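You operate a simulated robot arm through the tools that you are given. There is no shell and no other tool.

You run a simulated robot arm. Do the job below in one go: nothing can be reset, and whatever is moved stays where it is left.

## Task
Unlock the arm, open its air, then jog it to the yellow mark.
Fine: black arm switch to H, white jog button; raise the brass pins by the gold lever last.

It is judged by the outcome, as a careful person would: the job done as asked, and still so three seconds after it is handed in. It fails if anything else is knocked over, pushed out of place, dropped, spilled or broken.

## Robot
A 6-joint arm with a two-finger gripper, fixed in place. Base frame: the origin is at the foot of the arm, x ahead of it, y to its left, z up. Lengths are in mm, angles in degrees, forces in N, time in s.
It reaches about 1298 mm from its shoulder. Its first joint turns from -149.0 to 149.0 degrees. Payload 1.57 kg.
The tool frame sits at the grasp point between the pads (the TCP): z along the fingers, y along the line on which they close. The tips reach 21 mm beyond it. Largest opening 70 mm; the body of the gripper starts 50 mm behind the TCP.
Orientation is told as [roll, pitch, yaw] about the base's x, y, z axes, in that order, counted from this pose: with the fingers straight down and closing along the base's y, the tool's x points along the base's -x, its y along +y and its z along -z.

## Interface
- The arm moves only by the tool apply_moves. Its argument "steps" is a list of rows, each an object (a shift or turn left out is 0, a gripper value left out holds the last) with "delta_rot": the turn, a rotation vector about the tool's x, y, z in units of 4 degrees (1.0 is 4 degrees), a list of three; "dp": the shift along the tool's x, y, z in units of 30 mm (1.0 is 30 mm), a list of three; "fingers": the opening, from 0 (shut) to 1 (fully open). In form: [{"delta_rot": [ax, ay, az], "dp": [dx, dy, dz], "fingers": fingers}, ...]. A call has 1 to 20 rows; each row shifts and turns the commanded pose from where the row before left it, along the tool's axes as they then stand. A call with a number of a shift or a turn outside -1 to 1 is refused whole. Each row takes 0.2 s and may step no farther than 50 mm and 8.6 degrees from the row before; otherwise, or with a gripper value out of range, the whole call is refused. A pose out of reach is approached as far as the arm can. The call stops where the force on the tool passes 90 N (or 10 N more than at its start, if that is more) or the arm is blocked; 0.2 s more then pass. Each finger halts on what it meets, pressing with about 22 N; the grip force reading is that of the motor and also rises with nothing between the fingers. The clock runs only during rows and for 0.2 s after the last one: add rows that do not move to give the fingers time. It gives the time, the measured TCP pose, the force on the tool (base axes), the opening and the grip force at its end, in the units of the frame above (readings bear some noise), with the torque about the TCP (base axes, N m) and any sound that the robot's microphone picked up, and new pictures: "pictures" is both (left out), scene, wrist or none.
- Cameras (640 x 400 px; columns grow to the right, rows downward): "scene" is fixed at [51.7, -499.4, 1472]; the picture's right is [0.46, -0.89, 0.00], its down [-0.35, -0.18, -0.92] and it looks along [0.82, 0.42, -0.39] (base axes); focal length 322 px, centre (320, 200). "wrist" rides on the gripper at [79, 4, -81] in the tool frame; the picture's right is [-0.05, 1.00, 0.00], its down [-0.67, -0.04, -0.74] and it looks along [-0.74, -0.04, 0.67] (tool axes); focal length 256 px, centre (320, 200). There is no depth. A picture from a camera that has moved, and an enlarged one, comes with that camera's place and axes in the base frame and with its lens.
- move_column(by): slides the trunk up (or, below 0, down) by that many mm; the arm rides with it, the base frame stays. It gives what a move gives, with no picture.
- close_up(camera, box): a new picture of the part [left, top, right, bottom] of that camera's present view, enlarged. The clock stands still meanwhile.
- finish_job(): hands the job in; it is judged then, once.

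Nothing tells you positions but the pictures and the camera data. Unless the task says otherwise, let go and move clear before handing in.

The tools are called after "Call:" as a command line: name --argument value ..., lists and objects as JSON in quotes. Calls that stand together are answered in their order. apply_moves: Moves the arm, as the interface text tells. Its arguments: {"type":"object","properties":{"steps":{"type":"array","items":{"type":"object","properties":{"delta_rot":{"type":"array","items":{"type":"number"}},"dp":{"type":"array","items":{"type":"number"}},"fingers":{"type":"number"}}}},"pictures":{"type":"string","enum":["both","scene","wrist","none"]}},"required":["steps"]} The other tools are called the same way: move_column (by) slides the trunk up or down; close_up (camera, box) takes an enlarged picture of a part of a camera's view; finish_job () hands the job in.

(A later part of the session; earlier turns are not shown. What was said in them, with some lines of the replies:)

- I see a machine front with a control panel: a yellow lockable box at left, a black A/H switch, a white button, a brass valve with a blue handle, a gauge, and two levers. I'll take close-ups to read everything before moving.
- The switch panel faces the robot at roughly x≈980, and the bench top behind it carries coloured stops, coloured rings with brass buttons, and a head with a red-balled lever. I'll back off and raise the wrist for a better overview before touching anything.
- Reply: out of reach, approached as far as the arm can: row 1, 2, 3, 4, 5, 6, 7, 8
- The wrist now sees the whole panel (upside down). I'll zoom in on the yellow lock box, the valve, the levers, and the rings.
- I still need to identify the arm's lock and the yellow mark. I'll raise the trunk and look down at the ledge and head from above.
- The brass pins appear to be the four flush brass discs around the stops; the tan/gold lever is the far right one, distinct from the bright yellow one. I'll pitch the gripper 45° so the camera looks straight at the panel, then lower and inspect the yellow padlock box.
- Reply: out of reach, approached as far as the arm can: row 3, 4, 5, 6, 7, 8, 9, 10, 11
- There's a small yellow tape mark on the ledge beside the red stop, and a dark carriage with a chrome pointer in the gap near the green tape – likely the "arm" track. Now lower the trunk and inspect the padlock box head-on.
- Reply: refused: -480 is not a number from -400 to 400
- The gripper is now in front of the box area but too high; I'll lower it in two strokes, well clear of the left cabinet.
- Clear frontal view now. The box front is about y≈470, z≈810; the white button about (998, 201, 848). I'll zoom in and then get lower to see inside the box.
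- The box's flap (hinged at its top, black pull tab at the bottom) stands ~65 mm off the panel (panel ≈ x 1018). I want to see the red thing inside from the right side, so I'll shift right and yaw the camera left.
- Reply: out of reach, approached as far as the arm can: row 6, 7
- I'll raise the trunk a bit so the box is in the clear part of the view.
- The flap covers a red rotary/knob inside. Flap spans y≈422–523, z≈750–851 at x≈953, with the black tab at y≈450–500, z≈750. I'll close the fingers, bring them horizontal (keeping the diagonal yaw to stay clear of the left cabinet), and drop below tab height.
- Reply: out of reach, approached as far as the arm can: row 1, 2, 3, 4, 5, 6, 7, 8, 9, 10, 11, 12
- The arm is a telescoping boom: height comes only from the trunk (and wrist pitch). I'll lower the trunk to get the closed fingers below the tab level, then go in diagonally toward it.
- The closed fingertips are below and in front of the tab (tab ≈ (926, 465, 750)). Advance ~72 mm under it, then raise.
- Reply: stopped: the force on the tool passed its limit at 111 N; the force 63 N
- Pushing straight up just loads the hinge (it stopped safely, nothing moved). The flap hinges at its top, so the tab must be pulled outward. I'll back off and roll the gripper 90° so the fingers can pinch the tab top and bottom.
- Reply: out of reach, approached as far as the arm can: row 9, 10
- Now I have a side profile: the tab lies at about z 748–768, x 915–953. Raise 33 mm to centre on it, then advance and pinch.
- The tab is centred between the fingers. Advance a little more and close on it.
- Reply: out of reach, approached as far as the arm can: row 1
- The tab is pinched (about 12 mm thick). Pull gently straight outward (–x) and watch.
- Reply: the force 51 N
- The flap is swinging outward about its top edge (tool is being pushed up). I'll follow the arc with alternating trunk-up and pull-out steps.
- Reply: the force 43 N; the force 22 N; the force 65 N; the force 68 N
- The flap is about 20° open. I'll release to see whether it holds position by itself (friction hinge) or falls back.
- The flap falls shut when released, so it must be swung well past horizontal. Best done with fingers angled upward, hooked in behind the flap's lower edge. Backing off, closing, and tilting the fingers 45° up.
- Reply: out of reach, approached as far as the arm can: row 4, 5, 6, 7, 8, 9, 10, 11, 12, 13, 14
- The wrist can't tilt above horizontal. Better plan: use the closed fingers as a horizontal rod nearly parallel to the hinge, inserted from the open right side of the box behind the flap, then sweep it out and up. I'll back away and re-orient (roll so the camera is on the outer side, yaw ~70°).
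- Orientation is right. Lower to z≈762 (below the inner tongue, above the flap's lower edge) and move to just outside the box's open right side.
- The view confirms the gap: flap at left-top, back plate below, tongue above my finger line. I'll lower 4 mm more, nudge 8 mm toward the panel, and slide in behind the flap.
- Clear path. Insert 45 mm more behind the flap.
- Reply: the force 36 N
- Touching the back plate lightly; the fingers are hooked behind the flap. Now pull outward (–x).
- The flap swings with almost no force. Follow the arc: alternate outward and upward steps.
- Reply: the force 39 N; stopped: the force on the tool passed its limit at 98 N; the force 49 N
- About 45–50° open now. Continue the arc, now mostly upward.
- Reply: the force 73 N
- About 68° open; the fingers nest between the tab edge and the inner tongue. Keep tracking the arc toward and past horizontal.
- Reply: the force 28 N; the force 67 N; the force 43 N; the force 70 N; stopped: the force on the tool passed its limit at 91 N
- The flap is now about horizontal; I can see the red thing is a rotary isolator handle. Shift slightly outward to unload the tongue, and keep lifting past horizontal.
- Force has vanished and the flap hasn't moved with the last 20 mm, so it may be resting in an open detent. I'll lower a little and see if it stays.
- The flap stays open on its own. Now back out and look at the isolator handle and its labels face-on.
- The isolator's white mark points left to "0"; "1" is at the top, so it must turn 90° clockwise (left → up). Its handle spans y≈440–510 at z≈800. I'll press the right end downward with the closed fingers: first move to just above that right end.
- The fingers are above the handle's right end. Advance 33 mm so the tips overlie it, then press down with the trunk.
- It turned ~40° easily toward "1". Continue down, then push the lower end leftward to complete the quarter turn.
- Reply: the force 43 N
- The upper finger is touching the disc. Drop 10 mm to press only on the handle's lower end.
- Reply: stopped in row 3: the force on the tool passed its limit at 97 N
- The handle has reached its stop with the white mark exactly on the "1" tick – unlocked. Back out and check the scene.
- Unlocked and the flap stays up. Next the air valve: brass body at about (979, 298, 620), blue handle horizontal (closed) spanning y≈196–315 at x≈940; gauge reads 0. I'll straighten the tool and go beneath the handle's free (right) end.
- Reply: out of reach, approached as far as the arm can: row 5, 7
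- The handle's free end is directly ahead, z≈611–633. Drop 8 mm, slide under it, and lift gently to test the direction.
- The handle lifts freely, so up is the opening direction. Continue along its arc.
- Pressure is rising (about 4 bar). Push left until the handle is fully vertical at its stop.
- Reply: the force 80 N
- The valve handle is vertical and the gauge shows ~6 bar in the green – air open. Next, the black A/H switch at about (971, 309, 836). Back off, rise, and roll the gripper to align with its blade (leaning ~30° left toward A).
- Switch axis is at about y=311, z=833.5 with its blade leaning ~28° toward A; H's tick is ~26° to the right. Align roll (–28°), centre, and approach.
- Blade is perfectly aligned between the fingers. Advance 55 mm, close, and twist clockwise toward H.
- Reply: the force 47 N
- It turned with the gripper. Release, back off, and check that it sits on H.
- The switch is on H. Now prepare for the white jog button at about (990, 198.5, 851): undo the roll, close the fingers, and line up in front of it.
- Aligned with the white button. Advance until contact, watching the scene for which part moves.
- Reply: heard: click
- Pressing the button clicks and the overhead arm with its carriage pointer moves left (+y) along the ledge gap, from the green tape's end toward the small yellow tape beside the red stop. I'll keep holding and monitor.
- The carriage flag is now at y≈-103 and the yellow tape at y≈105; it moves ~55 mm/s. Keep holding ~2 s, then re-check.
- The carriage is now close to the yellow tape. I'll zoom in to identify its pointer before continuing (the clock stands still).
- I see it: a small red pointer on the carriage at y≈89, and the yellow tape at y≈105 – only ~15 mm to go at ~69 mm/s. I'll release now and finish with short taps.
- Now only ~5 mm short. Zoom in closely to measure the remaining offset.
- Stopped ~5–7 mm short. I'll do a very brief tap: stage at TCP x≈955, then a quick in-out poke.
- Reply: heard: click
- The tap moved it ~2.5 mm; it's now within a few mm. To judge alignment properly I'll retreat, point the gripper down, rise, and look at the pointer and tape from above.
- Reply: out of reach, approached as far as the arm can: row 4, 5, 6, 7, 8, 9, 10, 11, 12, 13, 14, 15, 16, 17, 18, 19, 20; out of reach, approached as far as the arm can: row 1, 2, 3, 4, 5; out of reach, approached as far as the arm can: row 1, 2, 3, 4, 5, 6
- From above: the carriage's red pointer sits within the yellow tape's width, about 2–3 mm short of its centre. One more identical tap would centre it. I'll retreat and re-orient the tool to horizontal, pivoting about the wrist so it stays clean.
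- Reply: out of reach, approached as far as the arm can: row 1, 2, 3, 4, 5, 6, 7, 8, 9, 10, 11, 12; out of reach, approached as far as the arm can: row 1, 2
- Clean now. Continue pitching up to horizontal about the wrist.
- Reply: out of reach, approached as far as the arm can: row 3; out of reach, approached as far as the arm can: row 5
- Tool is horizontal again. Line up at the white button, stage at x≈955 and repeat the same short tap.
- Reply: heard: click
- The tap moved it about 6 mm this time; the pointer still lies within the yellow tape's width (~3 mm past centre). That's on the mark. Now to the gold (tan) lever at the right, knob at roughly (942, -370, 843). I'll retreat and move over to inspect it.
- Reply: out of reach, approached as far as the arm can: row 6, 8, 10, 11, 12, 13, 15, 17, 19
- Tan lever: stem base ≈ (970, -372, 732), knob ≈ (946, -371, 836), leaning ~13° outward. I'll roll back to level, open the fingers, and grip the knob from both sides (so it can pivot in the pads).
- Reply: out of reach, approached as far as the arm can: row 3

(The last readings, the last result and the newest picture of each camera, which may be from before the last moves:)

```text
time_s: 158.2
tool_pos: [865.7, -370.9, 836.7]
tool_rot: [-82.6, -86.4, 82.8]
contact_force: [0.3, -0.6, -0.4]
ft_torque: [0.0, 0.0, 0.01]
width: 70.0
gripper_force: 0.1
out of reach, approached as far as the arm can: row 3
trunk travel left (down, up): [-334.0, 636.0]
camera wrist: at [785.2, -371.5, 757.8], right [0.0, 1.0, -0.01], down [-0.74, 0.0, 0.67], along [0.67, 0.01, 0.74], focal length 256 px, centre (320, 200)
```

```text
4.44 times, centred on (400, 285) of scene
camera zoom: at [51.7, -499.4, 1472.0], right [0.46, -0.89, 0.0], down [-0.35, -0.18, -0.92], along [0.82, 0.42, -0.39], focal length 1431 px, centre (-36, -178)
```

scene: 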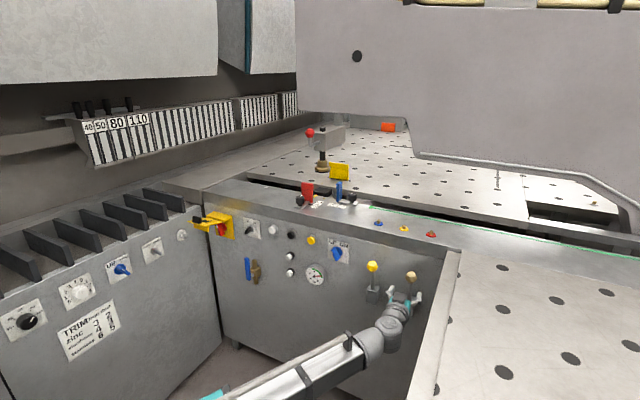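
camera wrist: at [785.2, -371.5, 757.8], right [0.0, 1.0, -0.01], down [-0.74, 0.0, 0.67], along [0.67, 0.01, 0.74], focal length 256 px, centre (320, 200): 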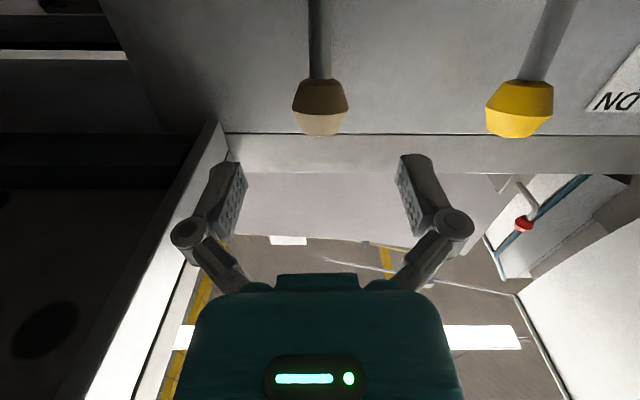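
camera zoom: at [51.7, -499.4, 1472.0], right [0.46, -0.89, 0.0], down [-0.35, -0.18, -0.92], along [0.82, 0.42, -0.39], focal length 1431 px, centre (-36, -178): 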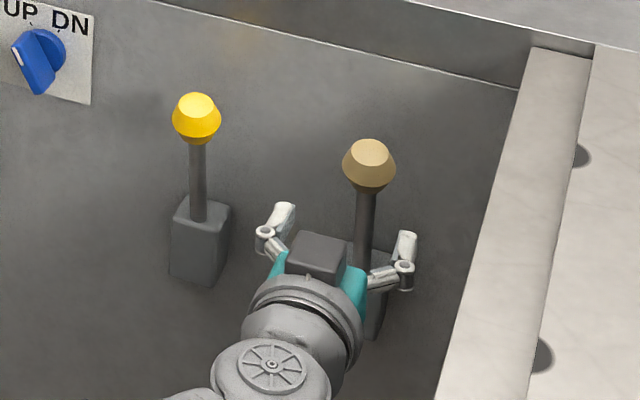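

Centred on the knob. Raise 5 mm, advance 76 mm so the pads flank it, and close.

Call:
move_column --by 5

Call:
apply_moves --steps '[{"dp": [0, 0, 0.85]}, {"dp": [0, 0, 0.85]}, {"dp": [0, 0, 0.8]}, {"fingers": 0}, {"fingers": 0}, {"fingers": 0}]' --pictures "wrist"

Call:
close_up --camera "wrist" --box '[160, 50, 480, 250]'

Call:
close_up --camera "scene" --box '[350, 240, 450, 330]'

```text
time_s: 158.7
tool_pos: [866.9, -369.1, 842.9]
tool_rot: [-82.5, -86.3, 82.8]
contact_force: [0.2, -0.2, 0.6]
ft_torque: [-0.02, -0.01, -0.03]
width: 69.9
gripper_force: 0.0
trunk travel left (down, up): [-339.0, 631.0]
```

```text
time_s: 160.1
tool_pos: [941.0, -370.5, 841.6]
tool_rot: [-81.1, -86.4, 81.3]
contact_force: [-6.2, 1.6, -2.8]
ft_torque: [0.01, 0.16, -0.07]
width: 36.8
gripper_force: 31.9
trunk travel left (down, up): [-339.0, 631.0]
camera wrist: at [859.6, -371.2, 762.7], right [0.0, 1.0, -0.01], down [-0.74, 0.0, 0.67], along [0.67, 0.01, 0.74], focal length 256 px, centre (320, 200)
```

wrist: 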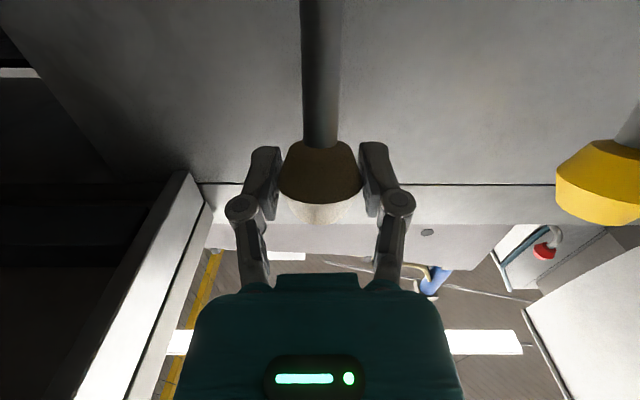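

```text
2.00 times, centred on (320, 150) of wrist
camera zoom: at [859.6, -371.2, 762.7], right [0.0, 1.0, -0.01], down [-0.74, 0.0, 0.67], along [0.67, 0.01, 0.74], focal length 512 px, centre (320, 300)
```

zoom: 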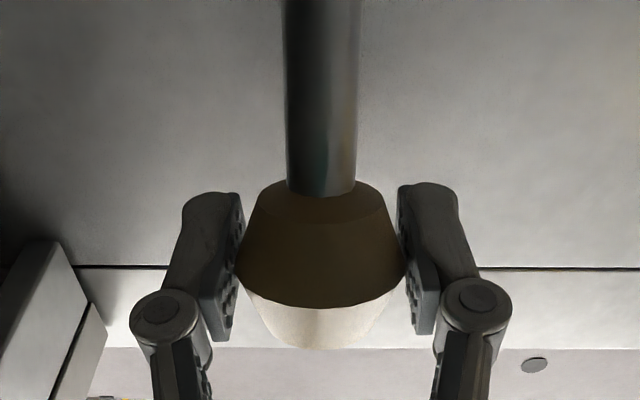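

```text
4.44 times, centred on (400, 285) of scene
camera zoom: at [51.7, -499.4, 1472.0], right [0.46, -0.89, 0.0], down [-0.35, -0.18, -0.92], along [0.82, 0.42, -0.39], focal length 1431 px, centre (-36, -178)
```

zoom: 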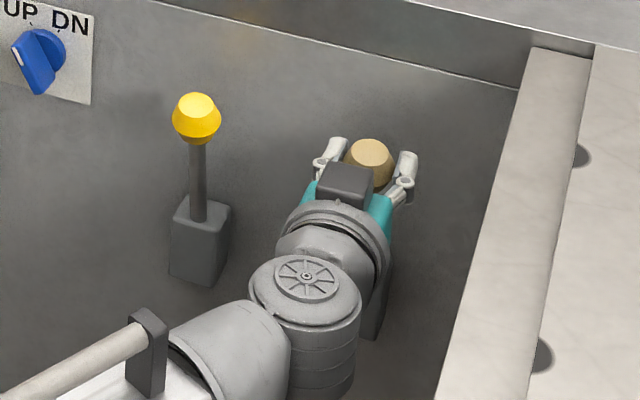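

Knob gripped. Pull gently outward 9 mm and check whether it yields.

Call:
apply_moves --steps '[{"dp": [0, 0, -0.15]}, {"dp": [0, 0, -0.15]}]' --pictures "none"

Call:
close_up --camera "scene" --box '[350, 240, 450, 330]'

Call:
close_up --camera "wrist" --box '[160, 50, 480, 250]'

```text
time_s: 160.7
tool_pos: [934.7, -371.1, 840.6]
tool_rot: [-80.2, -86.4, 80.5]
contact_force: [11.7, 0.2, -7.6]
ft_torque: [0.02, -0.95, 0.06]
width: 36.8
gripper_force: 32.1
trunk travel left (down, up): [-339.0, 631.0]
```

```text
4.44 times, centred on (400, 285) of scene
camera zoom: at [51.7, -499.4, 1472.0], right [0.46, -0.89, 0.0], down [-0.35, -0.18, -0.92], along [0.82, 0.42, -0.39], focal length 1431 px, centre (-36, -178)
```

zoom: 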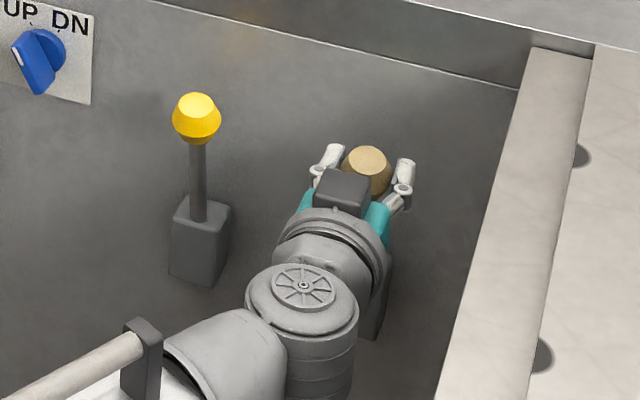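

```text
2.00 times, centred on (320, 150) of wrist
camera zoom: at [852.6, -371.2, 761.1], right [0.0, 1.0, -0.01], down [-0.74, 0.0, 0.68], along [0.68, 0.01, 0.74], focal length 512 px, centre (320, 300)
```

zoom: 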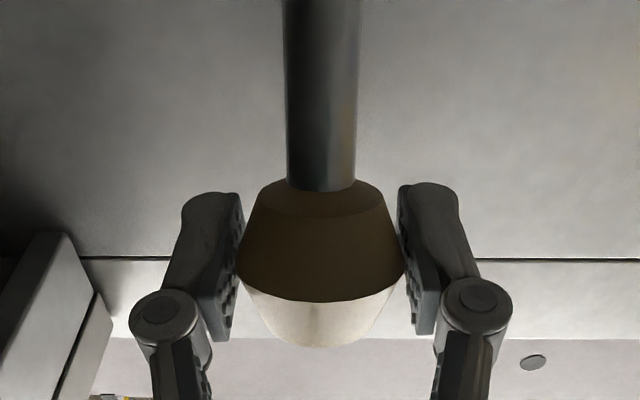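

It yields outward (~12 N). Follow the arc outward and down.

Call:
move_column --by -4

Call:
apply_moves --steps '[{"dp": [0, 0, -0.2]}, {"dp": [0, 0, -0.2]}]' --pictures "none"

Call:
move_column --by -7

Call:
apply_moves --steps '[{"dp": [0, 0, -0.2]}, {"dp": [0, 0, -0.2]}]' --pictures "none"

Call:
close_up --camera "scene" --box '[350, 240, 450, 330]'

Call:
close_up --camera "scene" --box '[290, 165, 390, 215]'

Call:
close_up --camera "wrist" --box '[160, 50, 480, 250]'

```text
time_s: 161.2
tool_pos: [931.6, -370.6, 840.4]
tool_rot: [-83.1, -86.5, 83.2]
contact_force: [3.8, -1.7, 11.9]
ft_torque: [0.22, -0.58, -0.04]
width: 36.6
gripper_force: 32.0
trunk travel left (down, up): [-335.0, 635.0]
```

```text
time_s: 161.8
tool_pos: [921.4, -369.8, 836.4]
tool_rot: [-79.9, -86.3, 80.1]
contact_force: [10.0, -0.4, -10.1]
ft_torque: [0.01, -0.64, 0.02]
width: 36.9
gripper_force: 32.4
trunk travel left (down, up): [-335.0, 635.0]
```

```text
time_s: 162.4
tool_pos: [917.1, -370.4, 833.3]
tool_rot: [-84.3, -86.5, 84.4]
contact_force: [-8.7, -1.7, 18.6]
ft_torque: [0.15, -0.02, -0.16]
width: 36.8
gripper_force: 32.2
trunk travel left (down, up): [-328.0, 642.0]
```

```text
time_s: 163.0
tool_pos: [909.9, -371.3, 830.5]
tool_rot: [-81.3, -86.3, 81.5]
contact_force: [9.0, -0.8, -5.4]
ft_torque: [-0.07, -0.79, 0.01]
width: 36.9
gripper_force: 32.5
trunk travel left (down, up): [-328.0, 642.0]
```

```text
4.44 times, centred on (400, 285) of scene
camera zoom: at [51.7, -499.4, 1472.0], right [0.46, -0.89, 0.0], down [-0.35, -0.18, -0.92], along [0.82, 0.42, -0.39], focal length 1431 px, centre (-36, -178)
```

zoom: 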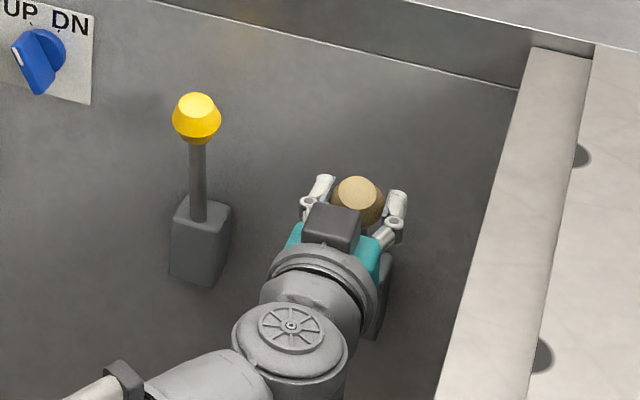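

```text
6.40 times, centred on (340, 190) of scene
camera zoom: at [51.7, -499.4, 1472.0], right [0.46, -0.89, 0.0], down [-0.35, -0.18, -0.92], along [0.82, 0.42, -0.39], focal length 2061 px, centre (192, 264)
```

zoom: 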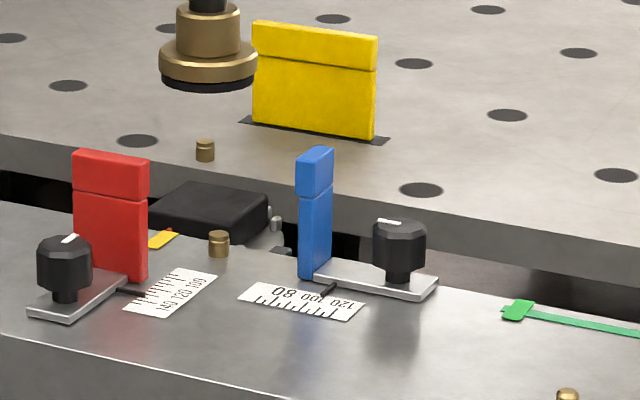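

```text
2.00 times, centred on (320, 150) of wrist
camera zoom: at [827.9, -371.4, 750.4], right [0.0, 1.0, -0.01], down [-0.74, 0.0, 0.67], along [0.67, 0.01, 0.74], focal length 512 px, centre (320, 300)
```

zoom: 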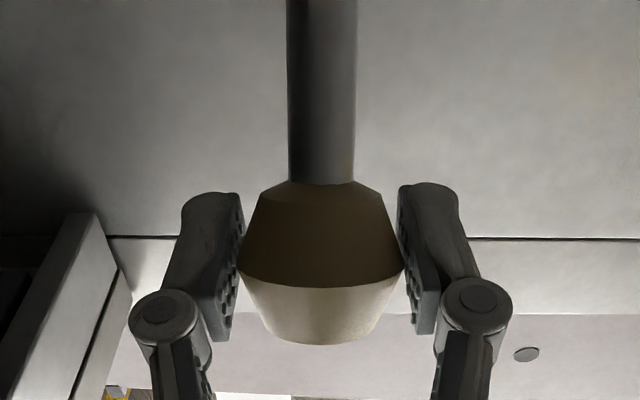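

The brass pins are rising out of the ledge and table. Keep pulling to the end of the lever's travel.

Call:
move_column --by -7

Call:
apply_moves --steps '[{"dp": [0, 0, -0.2]}, {"dp": [0, 0, -0.2]}]' --pictures "none"

Call:
move_column --by -8

Call:
apply_moves --steps '[{"dp": [0, 0, -0.2]}, {"dp": [0, 0, -0.2]}]' --pictures "none"

Call:
close_up --camera "scene" --box '[350, 240, 450, 330]'

Call:
close_up --camera "scene" --box '[290, 165, 390, 215]'

```text
time_s: 163.6
tool_pos: [905.1, -369.1, 828.0]
tool_rot: [-85.2, -86.4, 85.3]
contact_force: [-11.2, -2.0, 17.3]
ft_torque: [0.19, 0.06, -0.14]
width: 37.0
gripper_force: 31.9
trunk travel left (down, up): [-321.0, 649.0]
```

```text
time_s: 164.2
tool_pos: [897.8, -369.7, 822.0]
tool_rot: [-80.9, -86.4, 81.1]
contact_force: [11.3, -2.0, -6.1]
ft_torque: [-0.06, -0.88, 0.0]
width: 36.9
gripper_force: 32.2
trunk travel left (down, up): [-321.0, 649.0]
```

```text
time_s: 164.7
tool_pos: [894.3, -371.3, 818.9]
tool_rot: [-84.9, -86.4, 85.0]
contact_force: [-13.6, -1.6, 15.5]
ft_torque: [0.16, 0.18, -0.2]
width: 37.0
gripper_force: 31.8
trunk travel left (down, up): [-313.0, 657.0]
```

```text
time_s: 165.3
tool_pos: [886.8, -368.9, 813.2]
tool_rot: [-80.4, -86.3, 80.6]
contact_force: [13.9, -1.9, -8.2]
ft_torque: [-0.07, -0.83, -0.02]
width: 36.9
gripper_force: 32.1
trunk travel left (down, up): [-313.0, 657.0]
```

```text
4.44 times, centred on (400, 285) of scene
camera zoom: at [51.7, -499.4, 1472.0], right [0.46, -0.89, 0.0], down [-0.35, -0.18, -0.92], along [0.82, 0.42, -0.39], focal length 1431 px, centre (-36, -178)
```

zoom: 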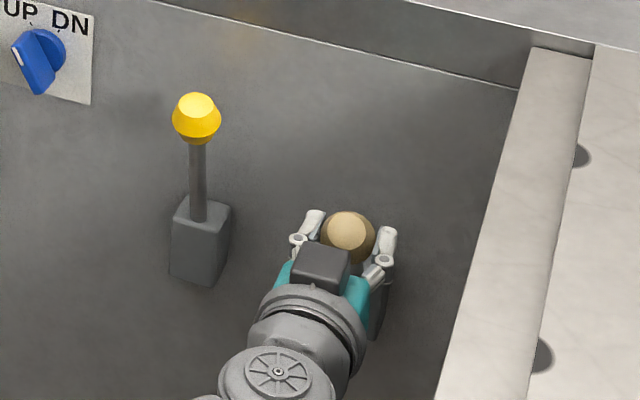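

```text
6.40 times, centred on (340, 190) of scene
camera zoom: at [51.7, -499.4, 1472.0], right [0.46, -0.89, 0.0], down [-0.35, -0.18, -0.92], along [0.82, 0.42, -0.39], focal length 2061 px, centre (192, 264)
```

zoom: 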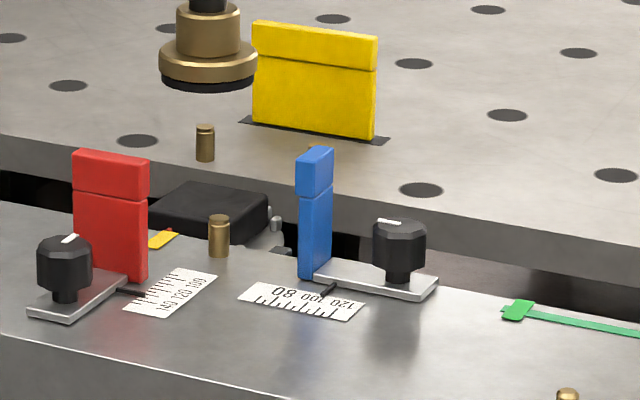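

Pins are rising in proportion to the lever. Continue to the stop.

Call:
move_column --by -9

Call:
apply_moves --steps '[{"dp": [0, 0, -0.17]}, {"dp": [0, 0, -0.17]}]' --pictures "none"

Call:
move_column --by -11

Call:
apply_moves --steps '[{"dp": [0, 0, -0.15]}, {"dp": [0, 0, -0.15]}]' --pictures "none"

Call:
close_up --camera "scene" --box '[350, 240, 450, 330]'

Call:
close_up --camera "scene" --box '[290, 165, 390, 215]'

Call:
close_up --camera "wrist" --box '[160, 50, 480, 250]'

```text
time_s: 165.9
tool_pos: [882.3, -369.7, 808.8]
tool_rot: [-84.5, -86.4, 84.6]
contact_force: [-13.8, -3.8, 12.3]
ft_torque: [0.23, 0.19, -0.2]
width: 36.7
gripper_force: 32.1
trunk travel left (down, up): [-304.0, 666.0]
```

```text
time_s: 166.5
tool_pos: [875.8, -370.3, 804.3]
tool_rot: [-80.7, -86.3, 80.9]
contact_force: [15.3, -3.0, -8.2]
ft_torque: [0.0, -0.86, 0.03]
width: 37.3
gripper_force: 32.1
trunk travel left (down, up): [-304.0, 666.0]
```

```text
time_s: 167.1
tool_pos: [870.2, -371.1, 797.8]
tool_rot: [-84.9, -86.5, 85.1]
contact_force: [-18.7, -3.4, 13.1]
ft_torque: [0.09, 0.34, -0.1]
width: 36.8
gripper_force: 32.0
trunk travel left (down, up): [-293.0, 677.0]
```

```text
time_s: 167.7
tool_pos: [867.8, -370.0, 795.1]
tool_rot: [-81.2, -86.3, 81.4]
contact_force: [14.3, -4.3, -3.2]
ft_torque: [-0.03, -0.85, 0.09]
width: 37.0
gripper_force: 31.8
trunk travel left (down, up): [-293.0, 677.0]
```

```text
4.44 times, centred on (400, 285) of scene
camera zoom: at [51.7, -499.4, 1472.0], right [0.46, -0.89, 0.0], down [-0.35, -0.18, -0.92], along [0.82, 0.42, -0.39], focal length 1431 px, centre (-36, -178)
```

zoom: 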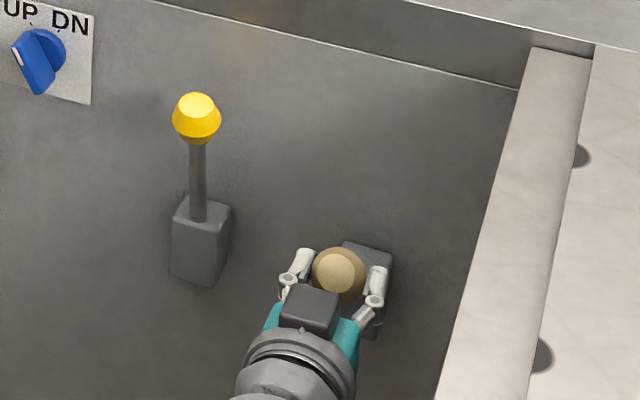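

```text
6.40 times, centred on (340, 190) of scene
camera zoom: at [51.7, -499.4, 1472.0], right [0.46, -0.89, 0.0], down [-0.35, -0.18, -0.92], along [0.82, 0.42, -0.39], focal length 2061 px, centre (192, 264)
```

zoom: 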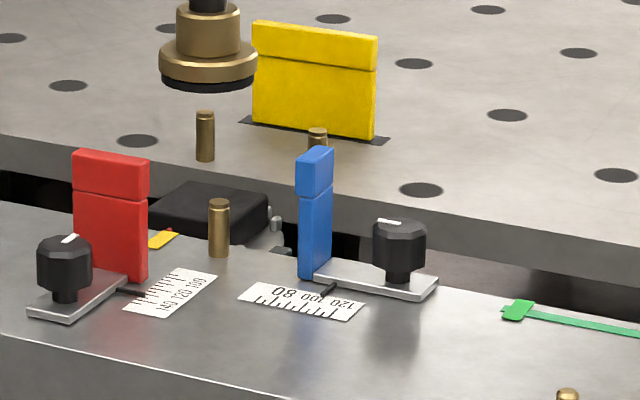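

```text
2.00 times, centred on (320, 150) of wrist
camera zoom: at [785.4, -371.6, 715.4], right [0.0, 1.0, -0.01], down [-0.74, 0.0, 0.67], along [0.67, 0.01, 0.74], focal length 512 px, centre (320, 300)
```

zoom: 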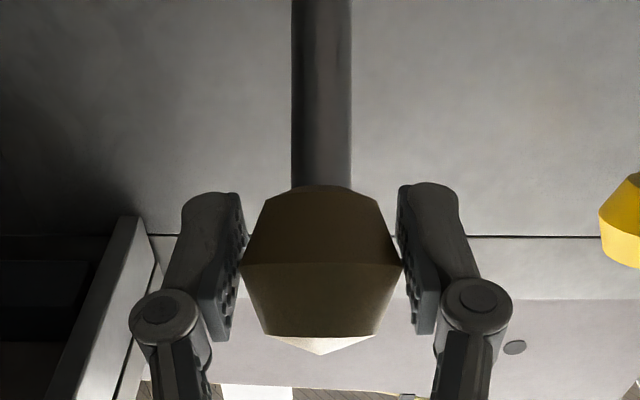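

Call:
move_column --by -14

Call:
apply_moves --steps '[{"dp": [0, 0, -0.2]}, {"dp": [0, 0, -0.1]}]' --pictures "none"

Call:
move_column --by -14

Call:
close_up --camera "scene" --box '[350, 240, 450, 330]'

Call:
close_up --camera "scene" --box '[290, 165, 390, 215]'

Call:
close_up --camera "wrist" --box '[160, 50, 480, 250]'

```text
time_s: 168.3
tool_pos: [862.3, -369.3, 784.8]
tool_rot: [-84.9, -86.4, 85.0]
contact_force: [-21.4, -4.5, 13.1]
ft_torque: [-0.02, 0.12, -0.08]
width: 37.4
gripper_force: 31.8
trunk travel left (down, up): [-279.0, 691.0]
```

```text
time_s: 168.9
tool_pos: [858.5, -370.7, 781.0]
tool_rot: [-81.1, -86.4, 81.4]
contact_force: [16.4, -3.5, -5.6]
ft_torque: [0.04, -0.8, 0.07]
width: 36.7
gripper_force: 31.9
trunk travel left (down, up): [-279.0, 691.0]
```

```text
time_s: 169.6
tool_pos: [852.0, -370.0, 770.5]
tool_rot: [-84.6, -86.5, 84.7]
contact_force: [-21.1, -3.8, 9.6]
ft_torque: [-0.01, 0.21, -0.09]
width: 37.0
gripper_force: 31.9
trunk travel left (down, up): [-265.0, 705.0]
```

```text
4.44 times, centred on (400, 285) of scene
camera zoom: at [51.7, -499.4, 1472.0], right [0.46, -0.89, 0.0], down [-0.35, -0.18, -0.92], along [0.82, 0.42, -0.39], focal length 1431 px, centre (-36, -178)
```

zoom: 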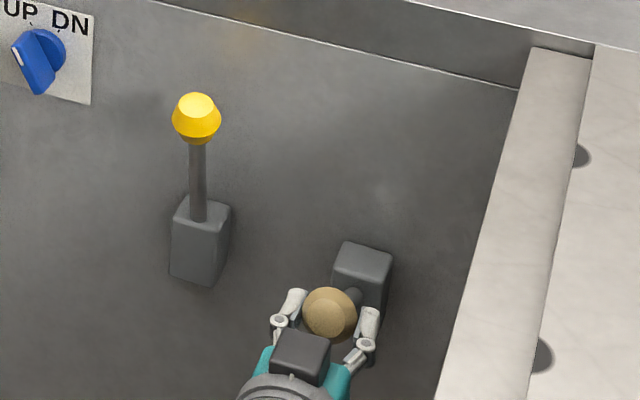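

```text
6.40 times, centred on (340, 190) of scene
camera zoom: at [51.7, -499.4, 1472.0], right [0.46, -0.89, 0.0], down [-0.35, -0.18, -0.92], along [0.82, 0.42, -0.39], focal length 2061 px, centre (192, 264)
```

zoom: 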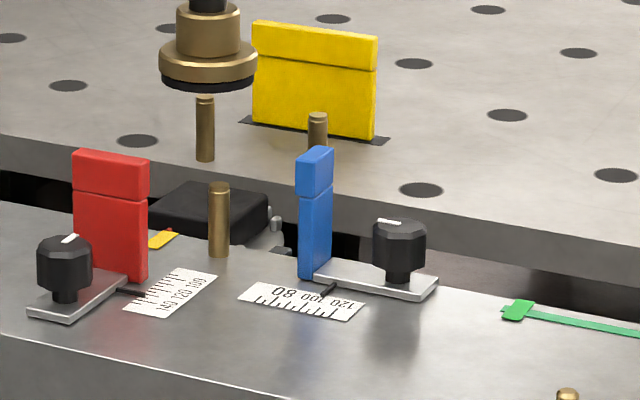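

```text
2.00 times, centred on (320, 150) of wrist
camera zoom: at [771.0, -371.4, 690.5], right [0.0, 1.0, -0.01], down [-0.74, 0.01, 0.67], along [0.67, 0.01, 0.74], focal length 512 px, centre (320, 300)
```

zoom: 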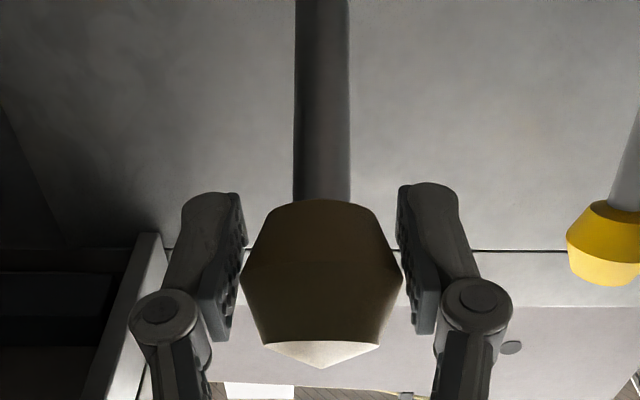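

Pins are well up now; continue until the lever hits its stop.

Call:
apply_moves --steps '[{"dp": [0, 0, -0.2]}]' --pictures "none"

Call:
move_column --by -14

Call:
apply_moves --steps '[{"dp": [0, 0, -0.1]}]' --pictures "none"

Call:
move_column --by -14

Call:
close_up --camera "scene" --box '[350, 240, 450, 330]'

Call:
close_up --camera "scene" --box '[290, 165, 390, 215]'

Call:
close_up --camera "wrist" --box '[160, 50, 480, 250]'

```text
time_s: 169.9
tool_pos: [850.3, -371.7, 768.7]
tool_rot: [-83.1, -86.5, 83.3]
contact_force: [7.4, -2.6, 3.4]
ft_torque: [0.04, -0.96, 0.02]
width: 36.4
gripper_force: 31.7
trunk travel left (down, up): [-265.0, 705.0]
```

```text
time_s: 170.6
tool_pos: [846.9, -370.8, 756.9]
tool_rot: [-84.6, -86.4, 84.6]
contact_force: [-22.3, -3.2, 6.2]
ft_torque: [0.04, 0.13, -0.04]
width: 36.5
gripper_force: 32.1
trunk travel left (down, up): [-251.0, 719.0]
```

```text
time_s: 171.0
tool_pos: [846.3, -370.6, 755.9]
tool_rot: [-84.3, -86.5, 84.4]
contact_force: [-6.3, -2.9, 8.0]
ft_torque: [0.01, -0.9, 0.01]
width: 36.5
gripper_force: 31.8
trunk travel left (down, up): [-251.0, 719.0]
```

```text
time_s: 171.6
tool_pos: [846.1, -371.1, 741.0]
tool_rot: [-83.7, -86.3, 83.8]
contact_force: [-21.3, -2.7, 1.2]
ft_torque: [-0.04, 0.22, -0.05]
width: 36.7
gripper_force: 32.2
trunk travel left (down, up): [-237.0, 733.0]
```

```text
4.44 times, centred on (400, 285) of scene
camera zoom: at [51.7, -499.4, 1472.0], right [0.46, -0.89, 0.0], down [-0.35, -0.18, -0.92], along [0.82, 0.42, -0.39], focal length 1431 px, centre (-36, -178)
```

zoom: 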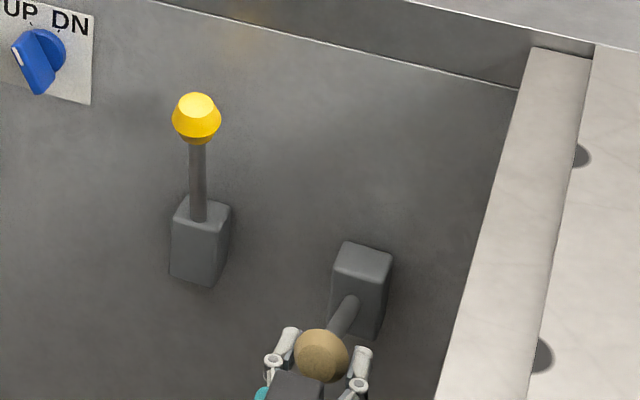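

```text
6.40 times, centred on (340, 190) of scene
camera zoom: at [51.7, -499.4, 1472.0], right [0.46, -0.89, 0.0], down [-0.35, -0.18, -0.92], along [0.82, 0.42, -0.39], focal length 2061 px, centre (192, 264)
```

zoom: 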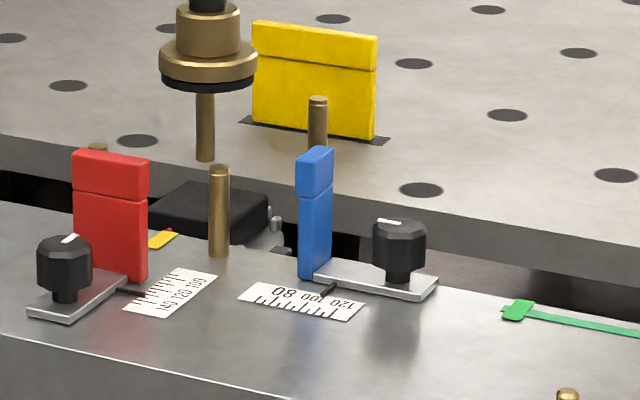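

```text
2.00 times, centred on (320, 150) of wrist
camera zoom: at [763.7, -371.8, 661.6], right [0.0, 1.0, -0.01], down [-0.74, 0.01, 0.67], along [0.67, 0.01, 0.74], focal length 512 px, centre (320, 300)
```

zoom: 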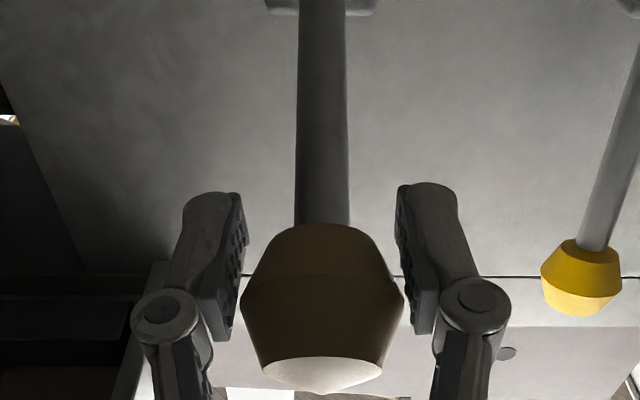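

Lever is close to horizontal and still moving. Keep going down until it stops.

Call:
move_column --by -12

Call:
apply_moves --steps '[{"dp": [0, 0, 0.05]}]' --pictures "none"

Call:
move_column --by -12

Call:
close_up --camera "scene" --box '[350, 250, 450, 340]'

Call:
close_up --camera "scene" --box '[290, 165, 390, 215]'

```text
time_s: 172.2
tool_pos: [845.7, -369.8, 728.5]
tool_rot: [-83.7, -86.4, 83.8]
contact_force: [-15.4, -3.9, 0.7]
ft_torque: [0.04, 0.05, -0.01]
width: 35.3
gripper_force: 31.8
trunk travel left (down, up): [-225.0, 745.0]
```

```text
time_s: 172.6
tool_pos: [847.8, -371.2, 728.7]
tool_rot: [-83.8, -86.4, 84.1]
contact_force: [-14.1, -4.0, 1.5]
ft_torque: [0.04, -0.11, 0.06]
width: 35.2
gripper_force: 32.0
trunk travel left (down, up): [-225.0, 745.0]
```

```text
time_s: 173.2
tool_pos: [848.8, -369.7, 716.3]
tool_rot: [-82.6, -86.4, 82.9]
contact_force: [0.9, 0.8, -3.8]
ft_torque: [0.03, -0.02, 0.0]
width: 0.0
gripper_force: 28.8
trunk travel left (down, up): [-213.0, 757.0]
```

```text
4.44 times, centred on (400, 295) of scene
camera zoom: at [51.7, -499.4, 1472.0], right [0.46, -0.89, 0.0], down [-0.35, -0.18, -0.92], along [0.82, 0.42, -0.39], focal length 1431 px, centre (-36, -222)
```

zoom: 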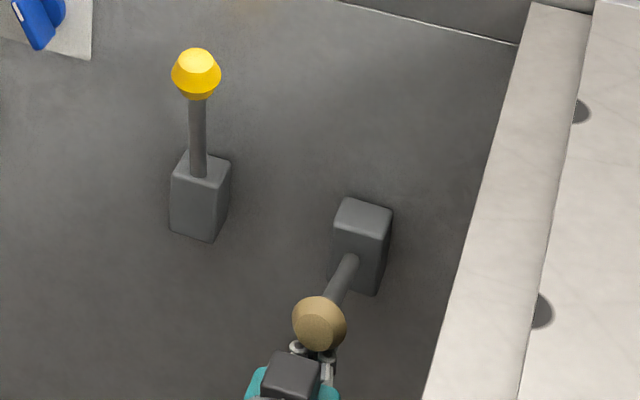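

```text
6.40 times, centred on (340, 190) of scene
camera zoom: at [51.7, -499.4, 1472.0], right [0.46, -0.89, 0.0], down [-0.35, -0.18, -0.92], along [0.82, 0.42, -0.39], focal length 2061 px, centre (192, 264)
```

zoom: 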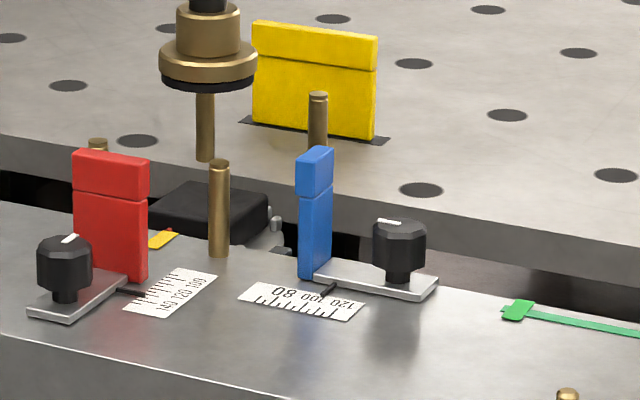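

The grip slid off the knob near the end, but the lever and pins stayed put. I'll go above the knob and press it down to make sure it's at its stop.

Call:
apply_moves --steps '[{"dp": [0, 0, -0.9]}, {"dp": [0, 0, -0.9]}, {"dp": [0, 0, -0.4]}]' --pictures "none"

Call:
move_column --by 60

Call:
apply_moves --steps '[{"dp": [0, 0, 0.9]}, {"dp": [0, 0, 0.9]}, {"dp": [0, 0, 0.4]}]' --pictures "both"

Call:
close_up --camera "scene" --box '[350, 250, 450, 340]'

```text
time_s: 174.0
tool_pos: [782.2, -370.8, 716.4]
tool_rot: [-84.1, -86.4, 84.3]
contact_force: [0.0, 0.8, -0.7]
ft_torque: [0.04, 0.01, 0.01]
width: 0.0
gripper_force: 28.5
trunk travel left (down, up): [-213.0, 757.0]
```

```text
time_s: 175.0
tool_pos: [782.6, -369.6, 776.5]
tool_rot: [-84.1, -86.3, 84.4]
contact_force: [-0.7, -0.2, 0.7]
ft_torque: [-0.04, 0.0, -0.03]
width: 0.0
gripper_force: 28.8
trunk travel left (down, up): [-273.0, 697.0]
```

```text
time_s: 175.8
tool_pos: [849.0, -370.3, 775.8]
tool_rot: [-82.9, -86.4, 83.2]
contact_force: [0.1, -0.5, 0.0]
ft_torque: [0.0, -0.01, 0.01]
width: 0.0
gripper_force: 28.5
trunk travel left (down, up): [-273.0, 697.0]
camera wrist: at [767.4, -371.2, 696.9], right [0.0, 1.0, -0.01], down [-0.74, 0.0, 0.67], along [0.67, 0.01, 0.74], focal length 256 px, centre (320, 200)
```

scene: 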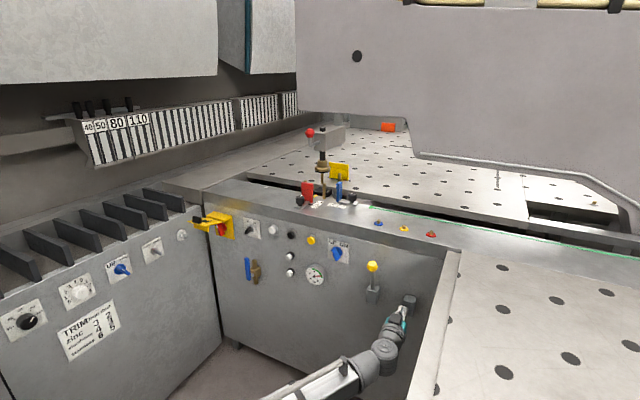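
wrist: 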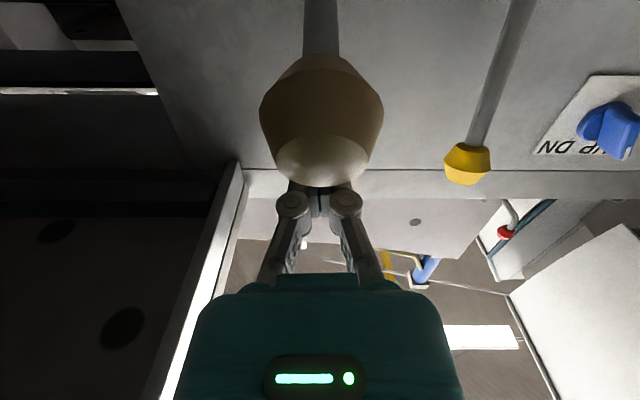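

```text
4.44 times, centred on (400, 295) of scene
camera zoom: at [51.7, -499.4, 1472.0], right [0.46, -0.89, 0.0], down [-0.35, -0.18, -0.92], along [0.82, 0.42, -0.39], focal length 1431 px, centre (-36, -222)
```

zoom: 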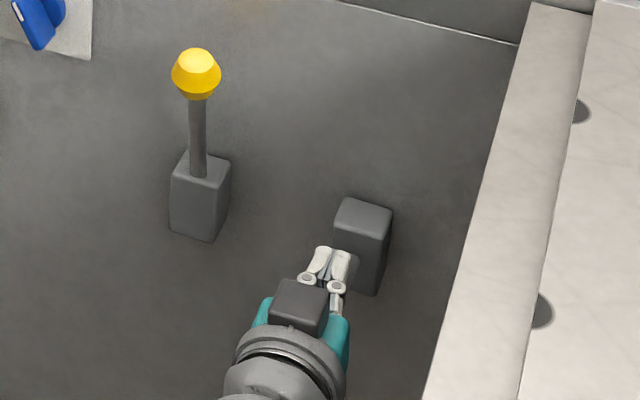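

Call:
move_column --by -20

Call:
move_column --by -8

Call:
move_column --by -8

Call:
close_up --camera "scene" --box '[350, 250, 450, 340]'

Call:
close_up --camera "scene" --box '[290, 165, 390, 215]'

Call:
close_up --camera "wrist" --box '[160, 0, 480, 200]'

```text
time_s: 176.4
tool_pos: [847.8, -370.7, 767.6]
tool_rot: [-98.1, -87.2, 98.0]
contact_force: [-4.2, 4.1, 51.6]
ft_torque: [0.04, 0.59, -0.36]
width: 5.9
gripper_force: 28.7
trunk travel left (down, up): [-256.0, 714.0]
stopped: the force on the tool passed its limit at 105 N (the readings are from after the stop); the commanded pose is now the measured one
```

```text
time_s: 176.8
tool_pos: [848.8, -370.9, 766.1]
tool_rot: [-113.1, -87.7, 113.3]
contact_force: [-7.0, 3.1, 68.8]
ft_torque: [0.06, 0.82, -0.38]
width: 6.0
gripper_force: 28.1
trunk travel left (down, up): [-253.0, 717.0]
stopped: the force on the tool passed its limit at 102 N (the readings are from after the stop); the commanded pose is now the measured one
```

```text
time_s: 177.1
tool_pos: [848.5, -370.3, 766.7]
tool_rot: [-131.0, -88.1, 131.1]
contact_force: [-6.9, 2.6, 77.4]
ft_torque: [0.06, 0.9, -0.33]
width: 6.0
gripper_force: 28.6
trunk travel left (down, up): [-251.0, 719.0]
stopped: the force on the tool passed its limit at 103 N (the readings are from after the stop); the commanded pose is now the measured one
```

```text
4.44 times, centred on (400, 295) of scene
camera zoom: at [51.7, -499.4, 1472.0], right [0.46, -0.89, 0.0], down [-0.35, -0.18, -0.92], along [0.82, 0.42, -0.39], focal length 1431 px, centre (-36, -222)
```

zoom: 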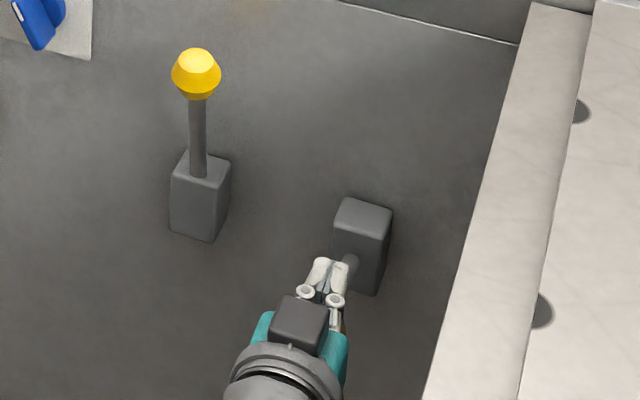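

```text
6.40 times, centred on (340, 190) of scene
camera zoom: at [51.7, -499.4, 1472.0], right [0.46, -0.89, 0.0], down [-0.35, -0.18, -0.92], along [0.82, 0.42, -0.39], focal length 2061 px, centre (192, 264)
```

zoom: 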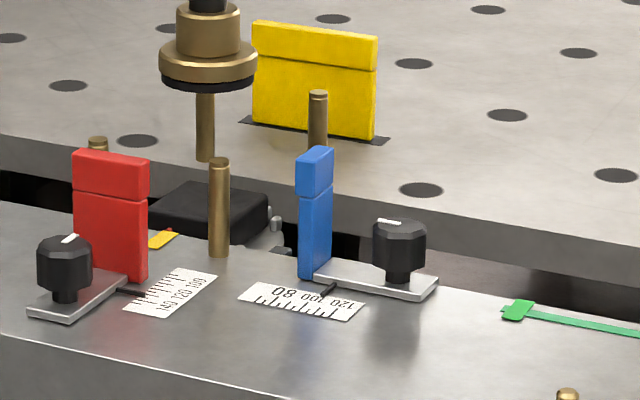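

```text
2.00 times, centred on (320, 100) of wrist
camera zoom: at [769.3, -368.4, 684.6], right [0.0, 1.0, 0.03], down [-0.76, -0.02, 0.65], along [0.65, -0.02, 0.76], focal length 512 px, centre (320, 400)
```

zoom: 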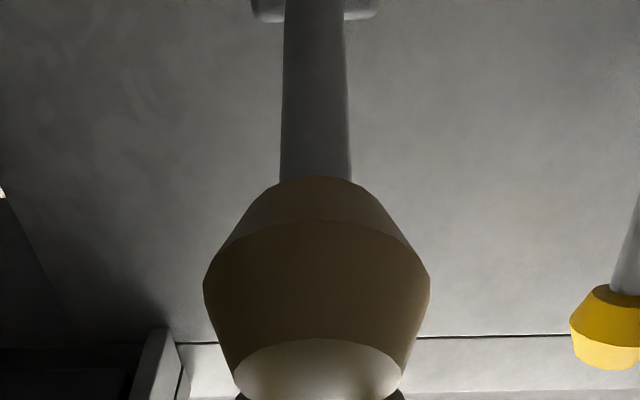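

The lever is against its stop (firm resistance), pins fully raised. Now lift off and move clear, then verify everything.

Call:
move_column --by 40

Call:
apply_moves --steps '[{"dp": [0, 0, -1]}, {"dp": [0, 0, -1]}, {"dp": [0, 0, -1]}, {"dp": [0, 0, -1]}, {"dp": [0, 1, 0]}, {"dp": [0, 1, 0]}, {"dp": [0, 1, 0]}, {"dp": [0, 1, 0]}, {"dp": [0, 0, 0]}, {"dp": [0, 0, 0]}, {"dp": [0, 0, 0]}]' --pictures "both"

Call:
close_up --camera "scene" --box '[350, 250, 450, 340]'

Call:
close_up --camera "scene" --box '[290, 165, 390, 215]'

Call:
close_up --camera "scene" --box '[180, 190, 360, 300]'

Call:
close_up --camera "scene" --box '[310, 190, 326, 200]'

```text
time_s: 177.9
tool_pos: [854.0, -373.0, 797.3]
tool_rot: [-109.5, -88.1, 109.6]
contact_force: [-0.2, 0.8, 0.3]
ft_torque: [0.0, 0.01, 0.0]
width: 0.0
gripper_force: 28.7
trunk travel left (down, up): [-291.0, 679.0]
```

```text
time_s: 180.3
tool_pos: [734.2, -252.5, 797.8]
tool_rot: [-106.6, -88.2, 106.7]
contact_force: [0.0, -0.3, -0.1]
ft_torque: [0.0, 0.03, 0.02]
width: 0.0
gripper_force: 28.4
out of reach, approached as far as the arm can: row 7
trunk travel left (down, up): [-291.0, 679.0]
camera wrist: at [653.1, -250.6, 717.1], right [0.0, 1.0, 0.02], down [-0.75, -0.02, 0.66], along [0.66, -0.02, 0.75], focal length 256 px, centre (320, 200)
```

scene: 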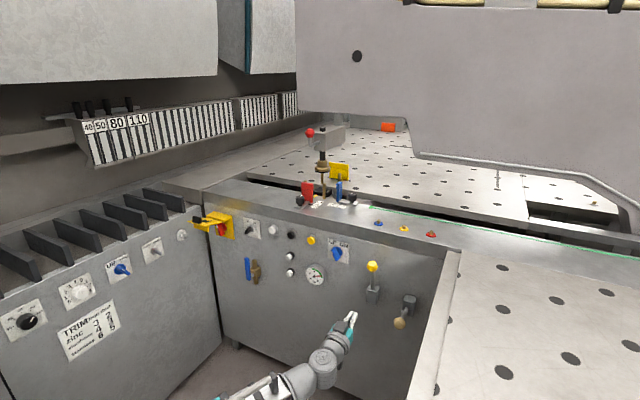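
wrist: 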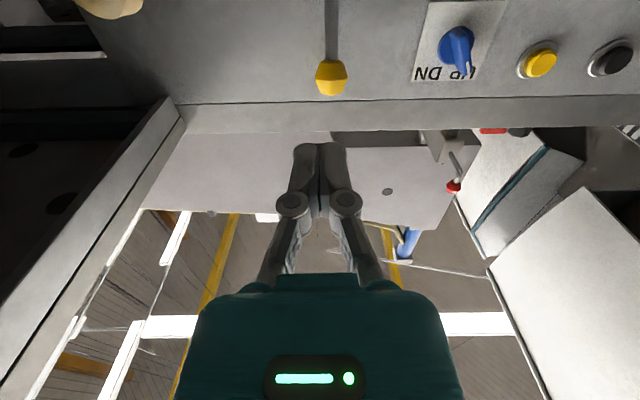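

```text
4.44 times, centred on (400, 295) of scene
camera zoom: at [51.7, -499.4, 1472.0], right [0.46, -0.89, 0.0], down [-0.35, -0.18, -0.92], along [0.82, 0.42, -0.39], focal length 1431 px, centre (-36, -222)
```

zoom: 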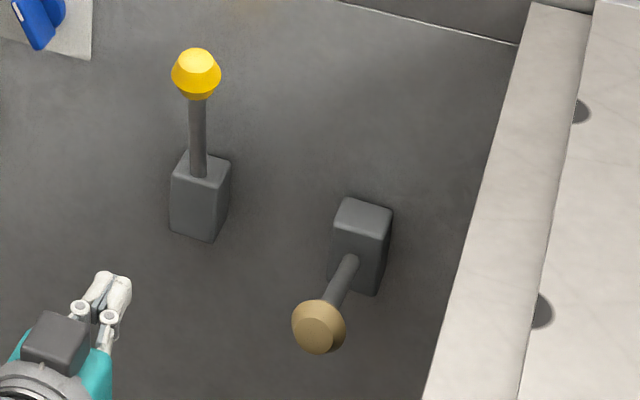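

```text
6.40 times, centred on (340, 190) of scene
camera zoom: at [51.7, -499.4, 1472.0], right [0.46, -0.89, 0.0], down [-0.35, -0.18, -0.92], along [0.82, 0.42, -0.39], focal length 2061 px, centre (192, 264)
```

zoom: 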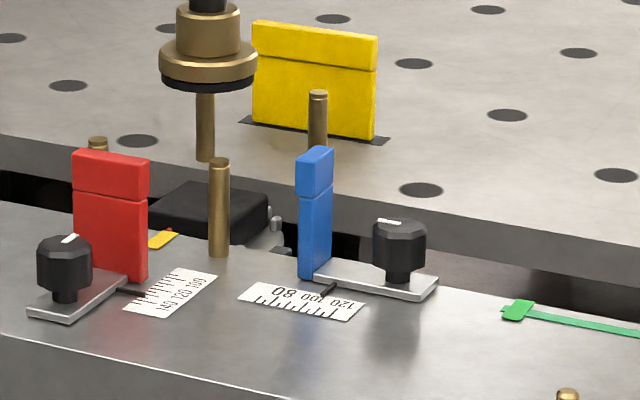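

```text
3.56 times, centred on (270, 245) of scene
camera zoom: at [51.7, -499.4, 1472.0], right [0.46, -0.89, 0.0], down [-0.35, -0.18, -0.92], along [0.82, 0.42, -0.39], focal length 1145 px, centre (498, 40)
```

zoom: 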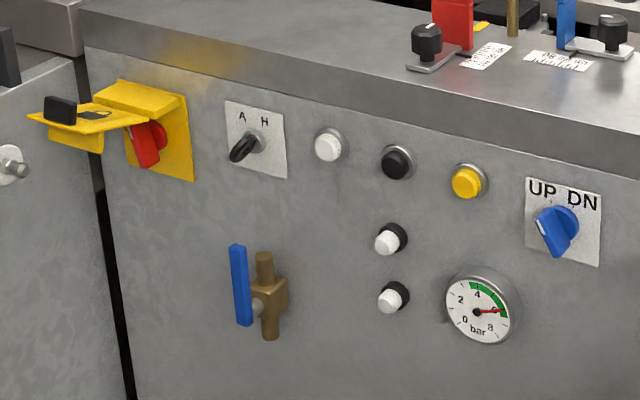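

```text
16.00 times, centred on (318, 195) of scene
camera zoom: at [51.7, -499.4, 1472.0], right [0.46, -0.89, 0.0], down [-0.35, -0.18, -0.92], along [0.82, 0.42, -0.39], focal length 5152 px, centre (352, 280)
```

zoom: 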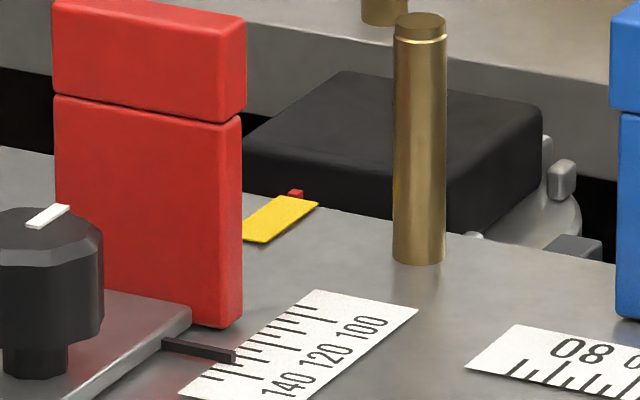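

Everything checks out:
- **Lock:** the isolator is on 1.
- **Air:** the valve is open, with about 6 bar on the gauge.
- **Switch:** it is on H.
- **Arm:** the carriage's red pointer is on the yellow tape, about 3 mm past its centre.
- **Pins:** the gold lever is fully down and the brass pins are up.

The gripper is clear, so I'm handing in the job.

Call:
finish_job

```text
The job is handed in.
```

The job is handed in. Every control is set as you asked, and the arm's pointer sits on the yellow mark, though not dead centre.

- **Unlock:** I lifted the yellow padlock flap and turned the red switch inside from 0 to 1. The flap is still up.
- **Air:** the blue valve handle is fully open and the gauge reads about 6 bar, in the green.
- **Jog:** the black switch is on H, and I jogged the arm with the white button. Its red pointer is within the width of the yellow tape on the ledge, about 3 mm past the tape's centre by my estimate. My last tap carried it further than I meant. I didn't try to bring it back, because the white button only moves the arm that one way.
- **Pins:** I pulled the gold lever down last, as far as it goes, and the brass pins are up. The lever stayed down after I let go.

In my last pictures nothing else looked moved or damaged, and the gripper was clear of the machine.
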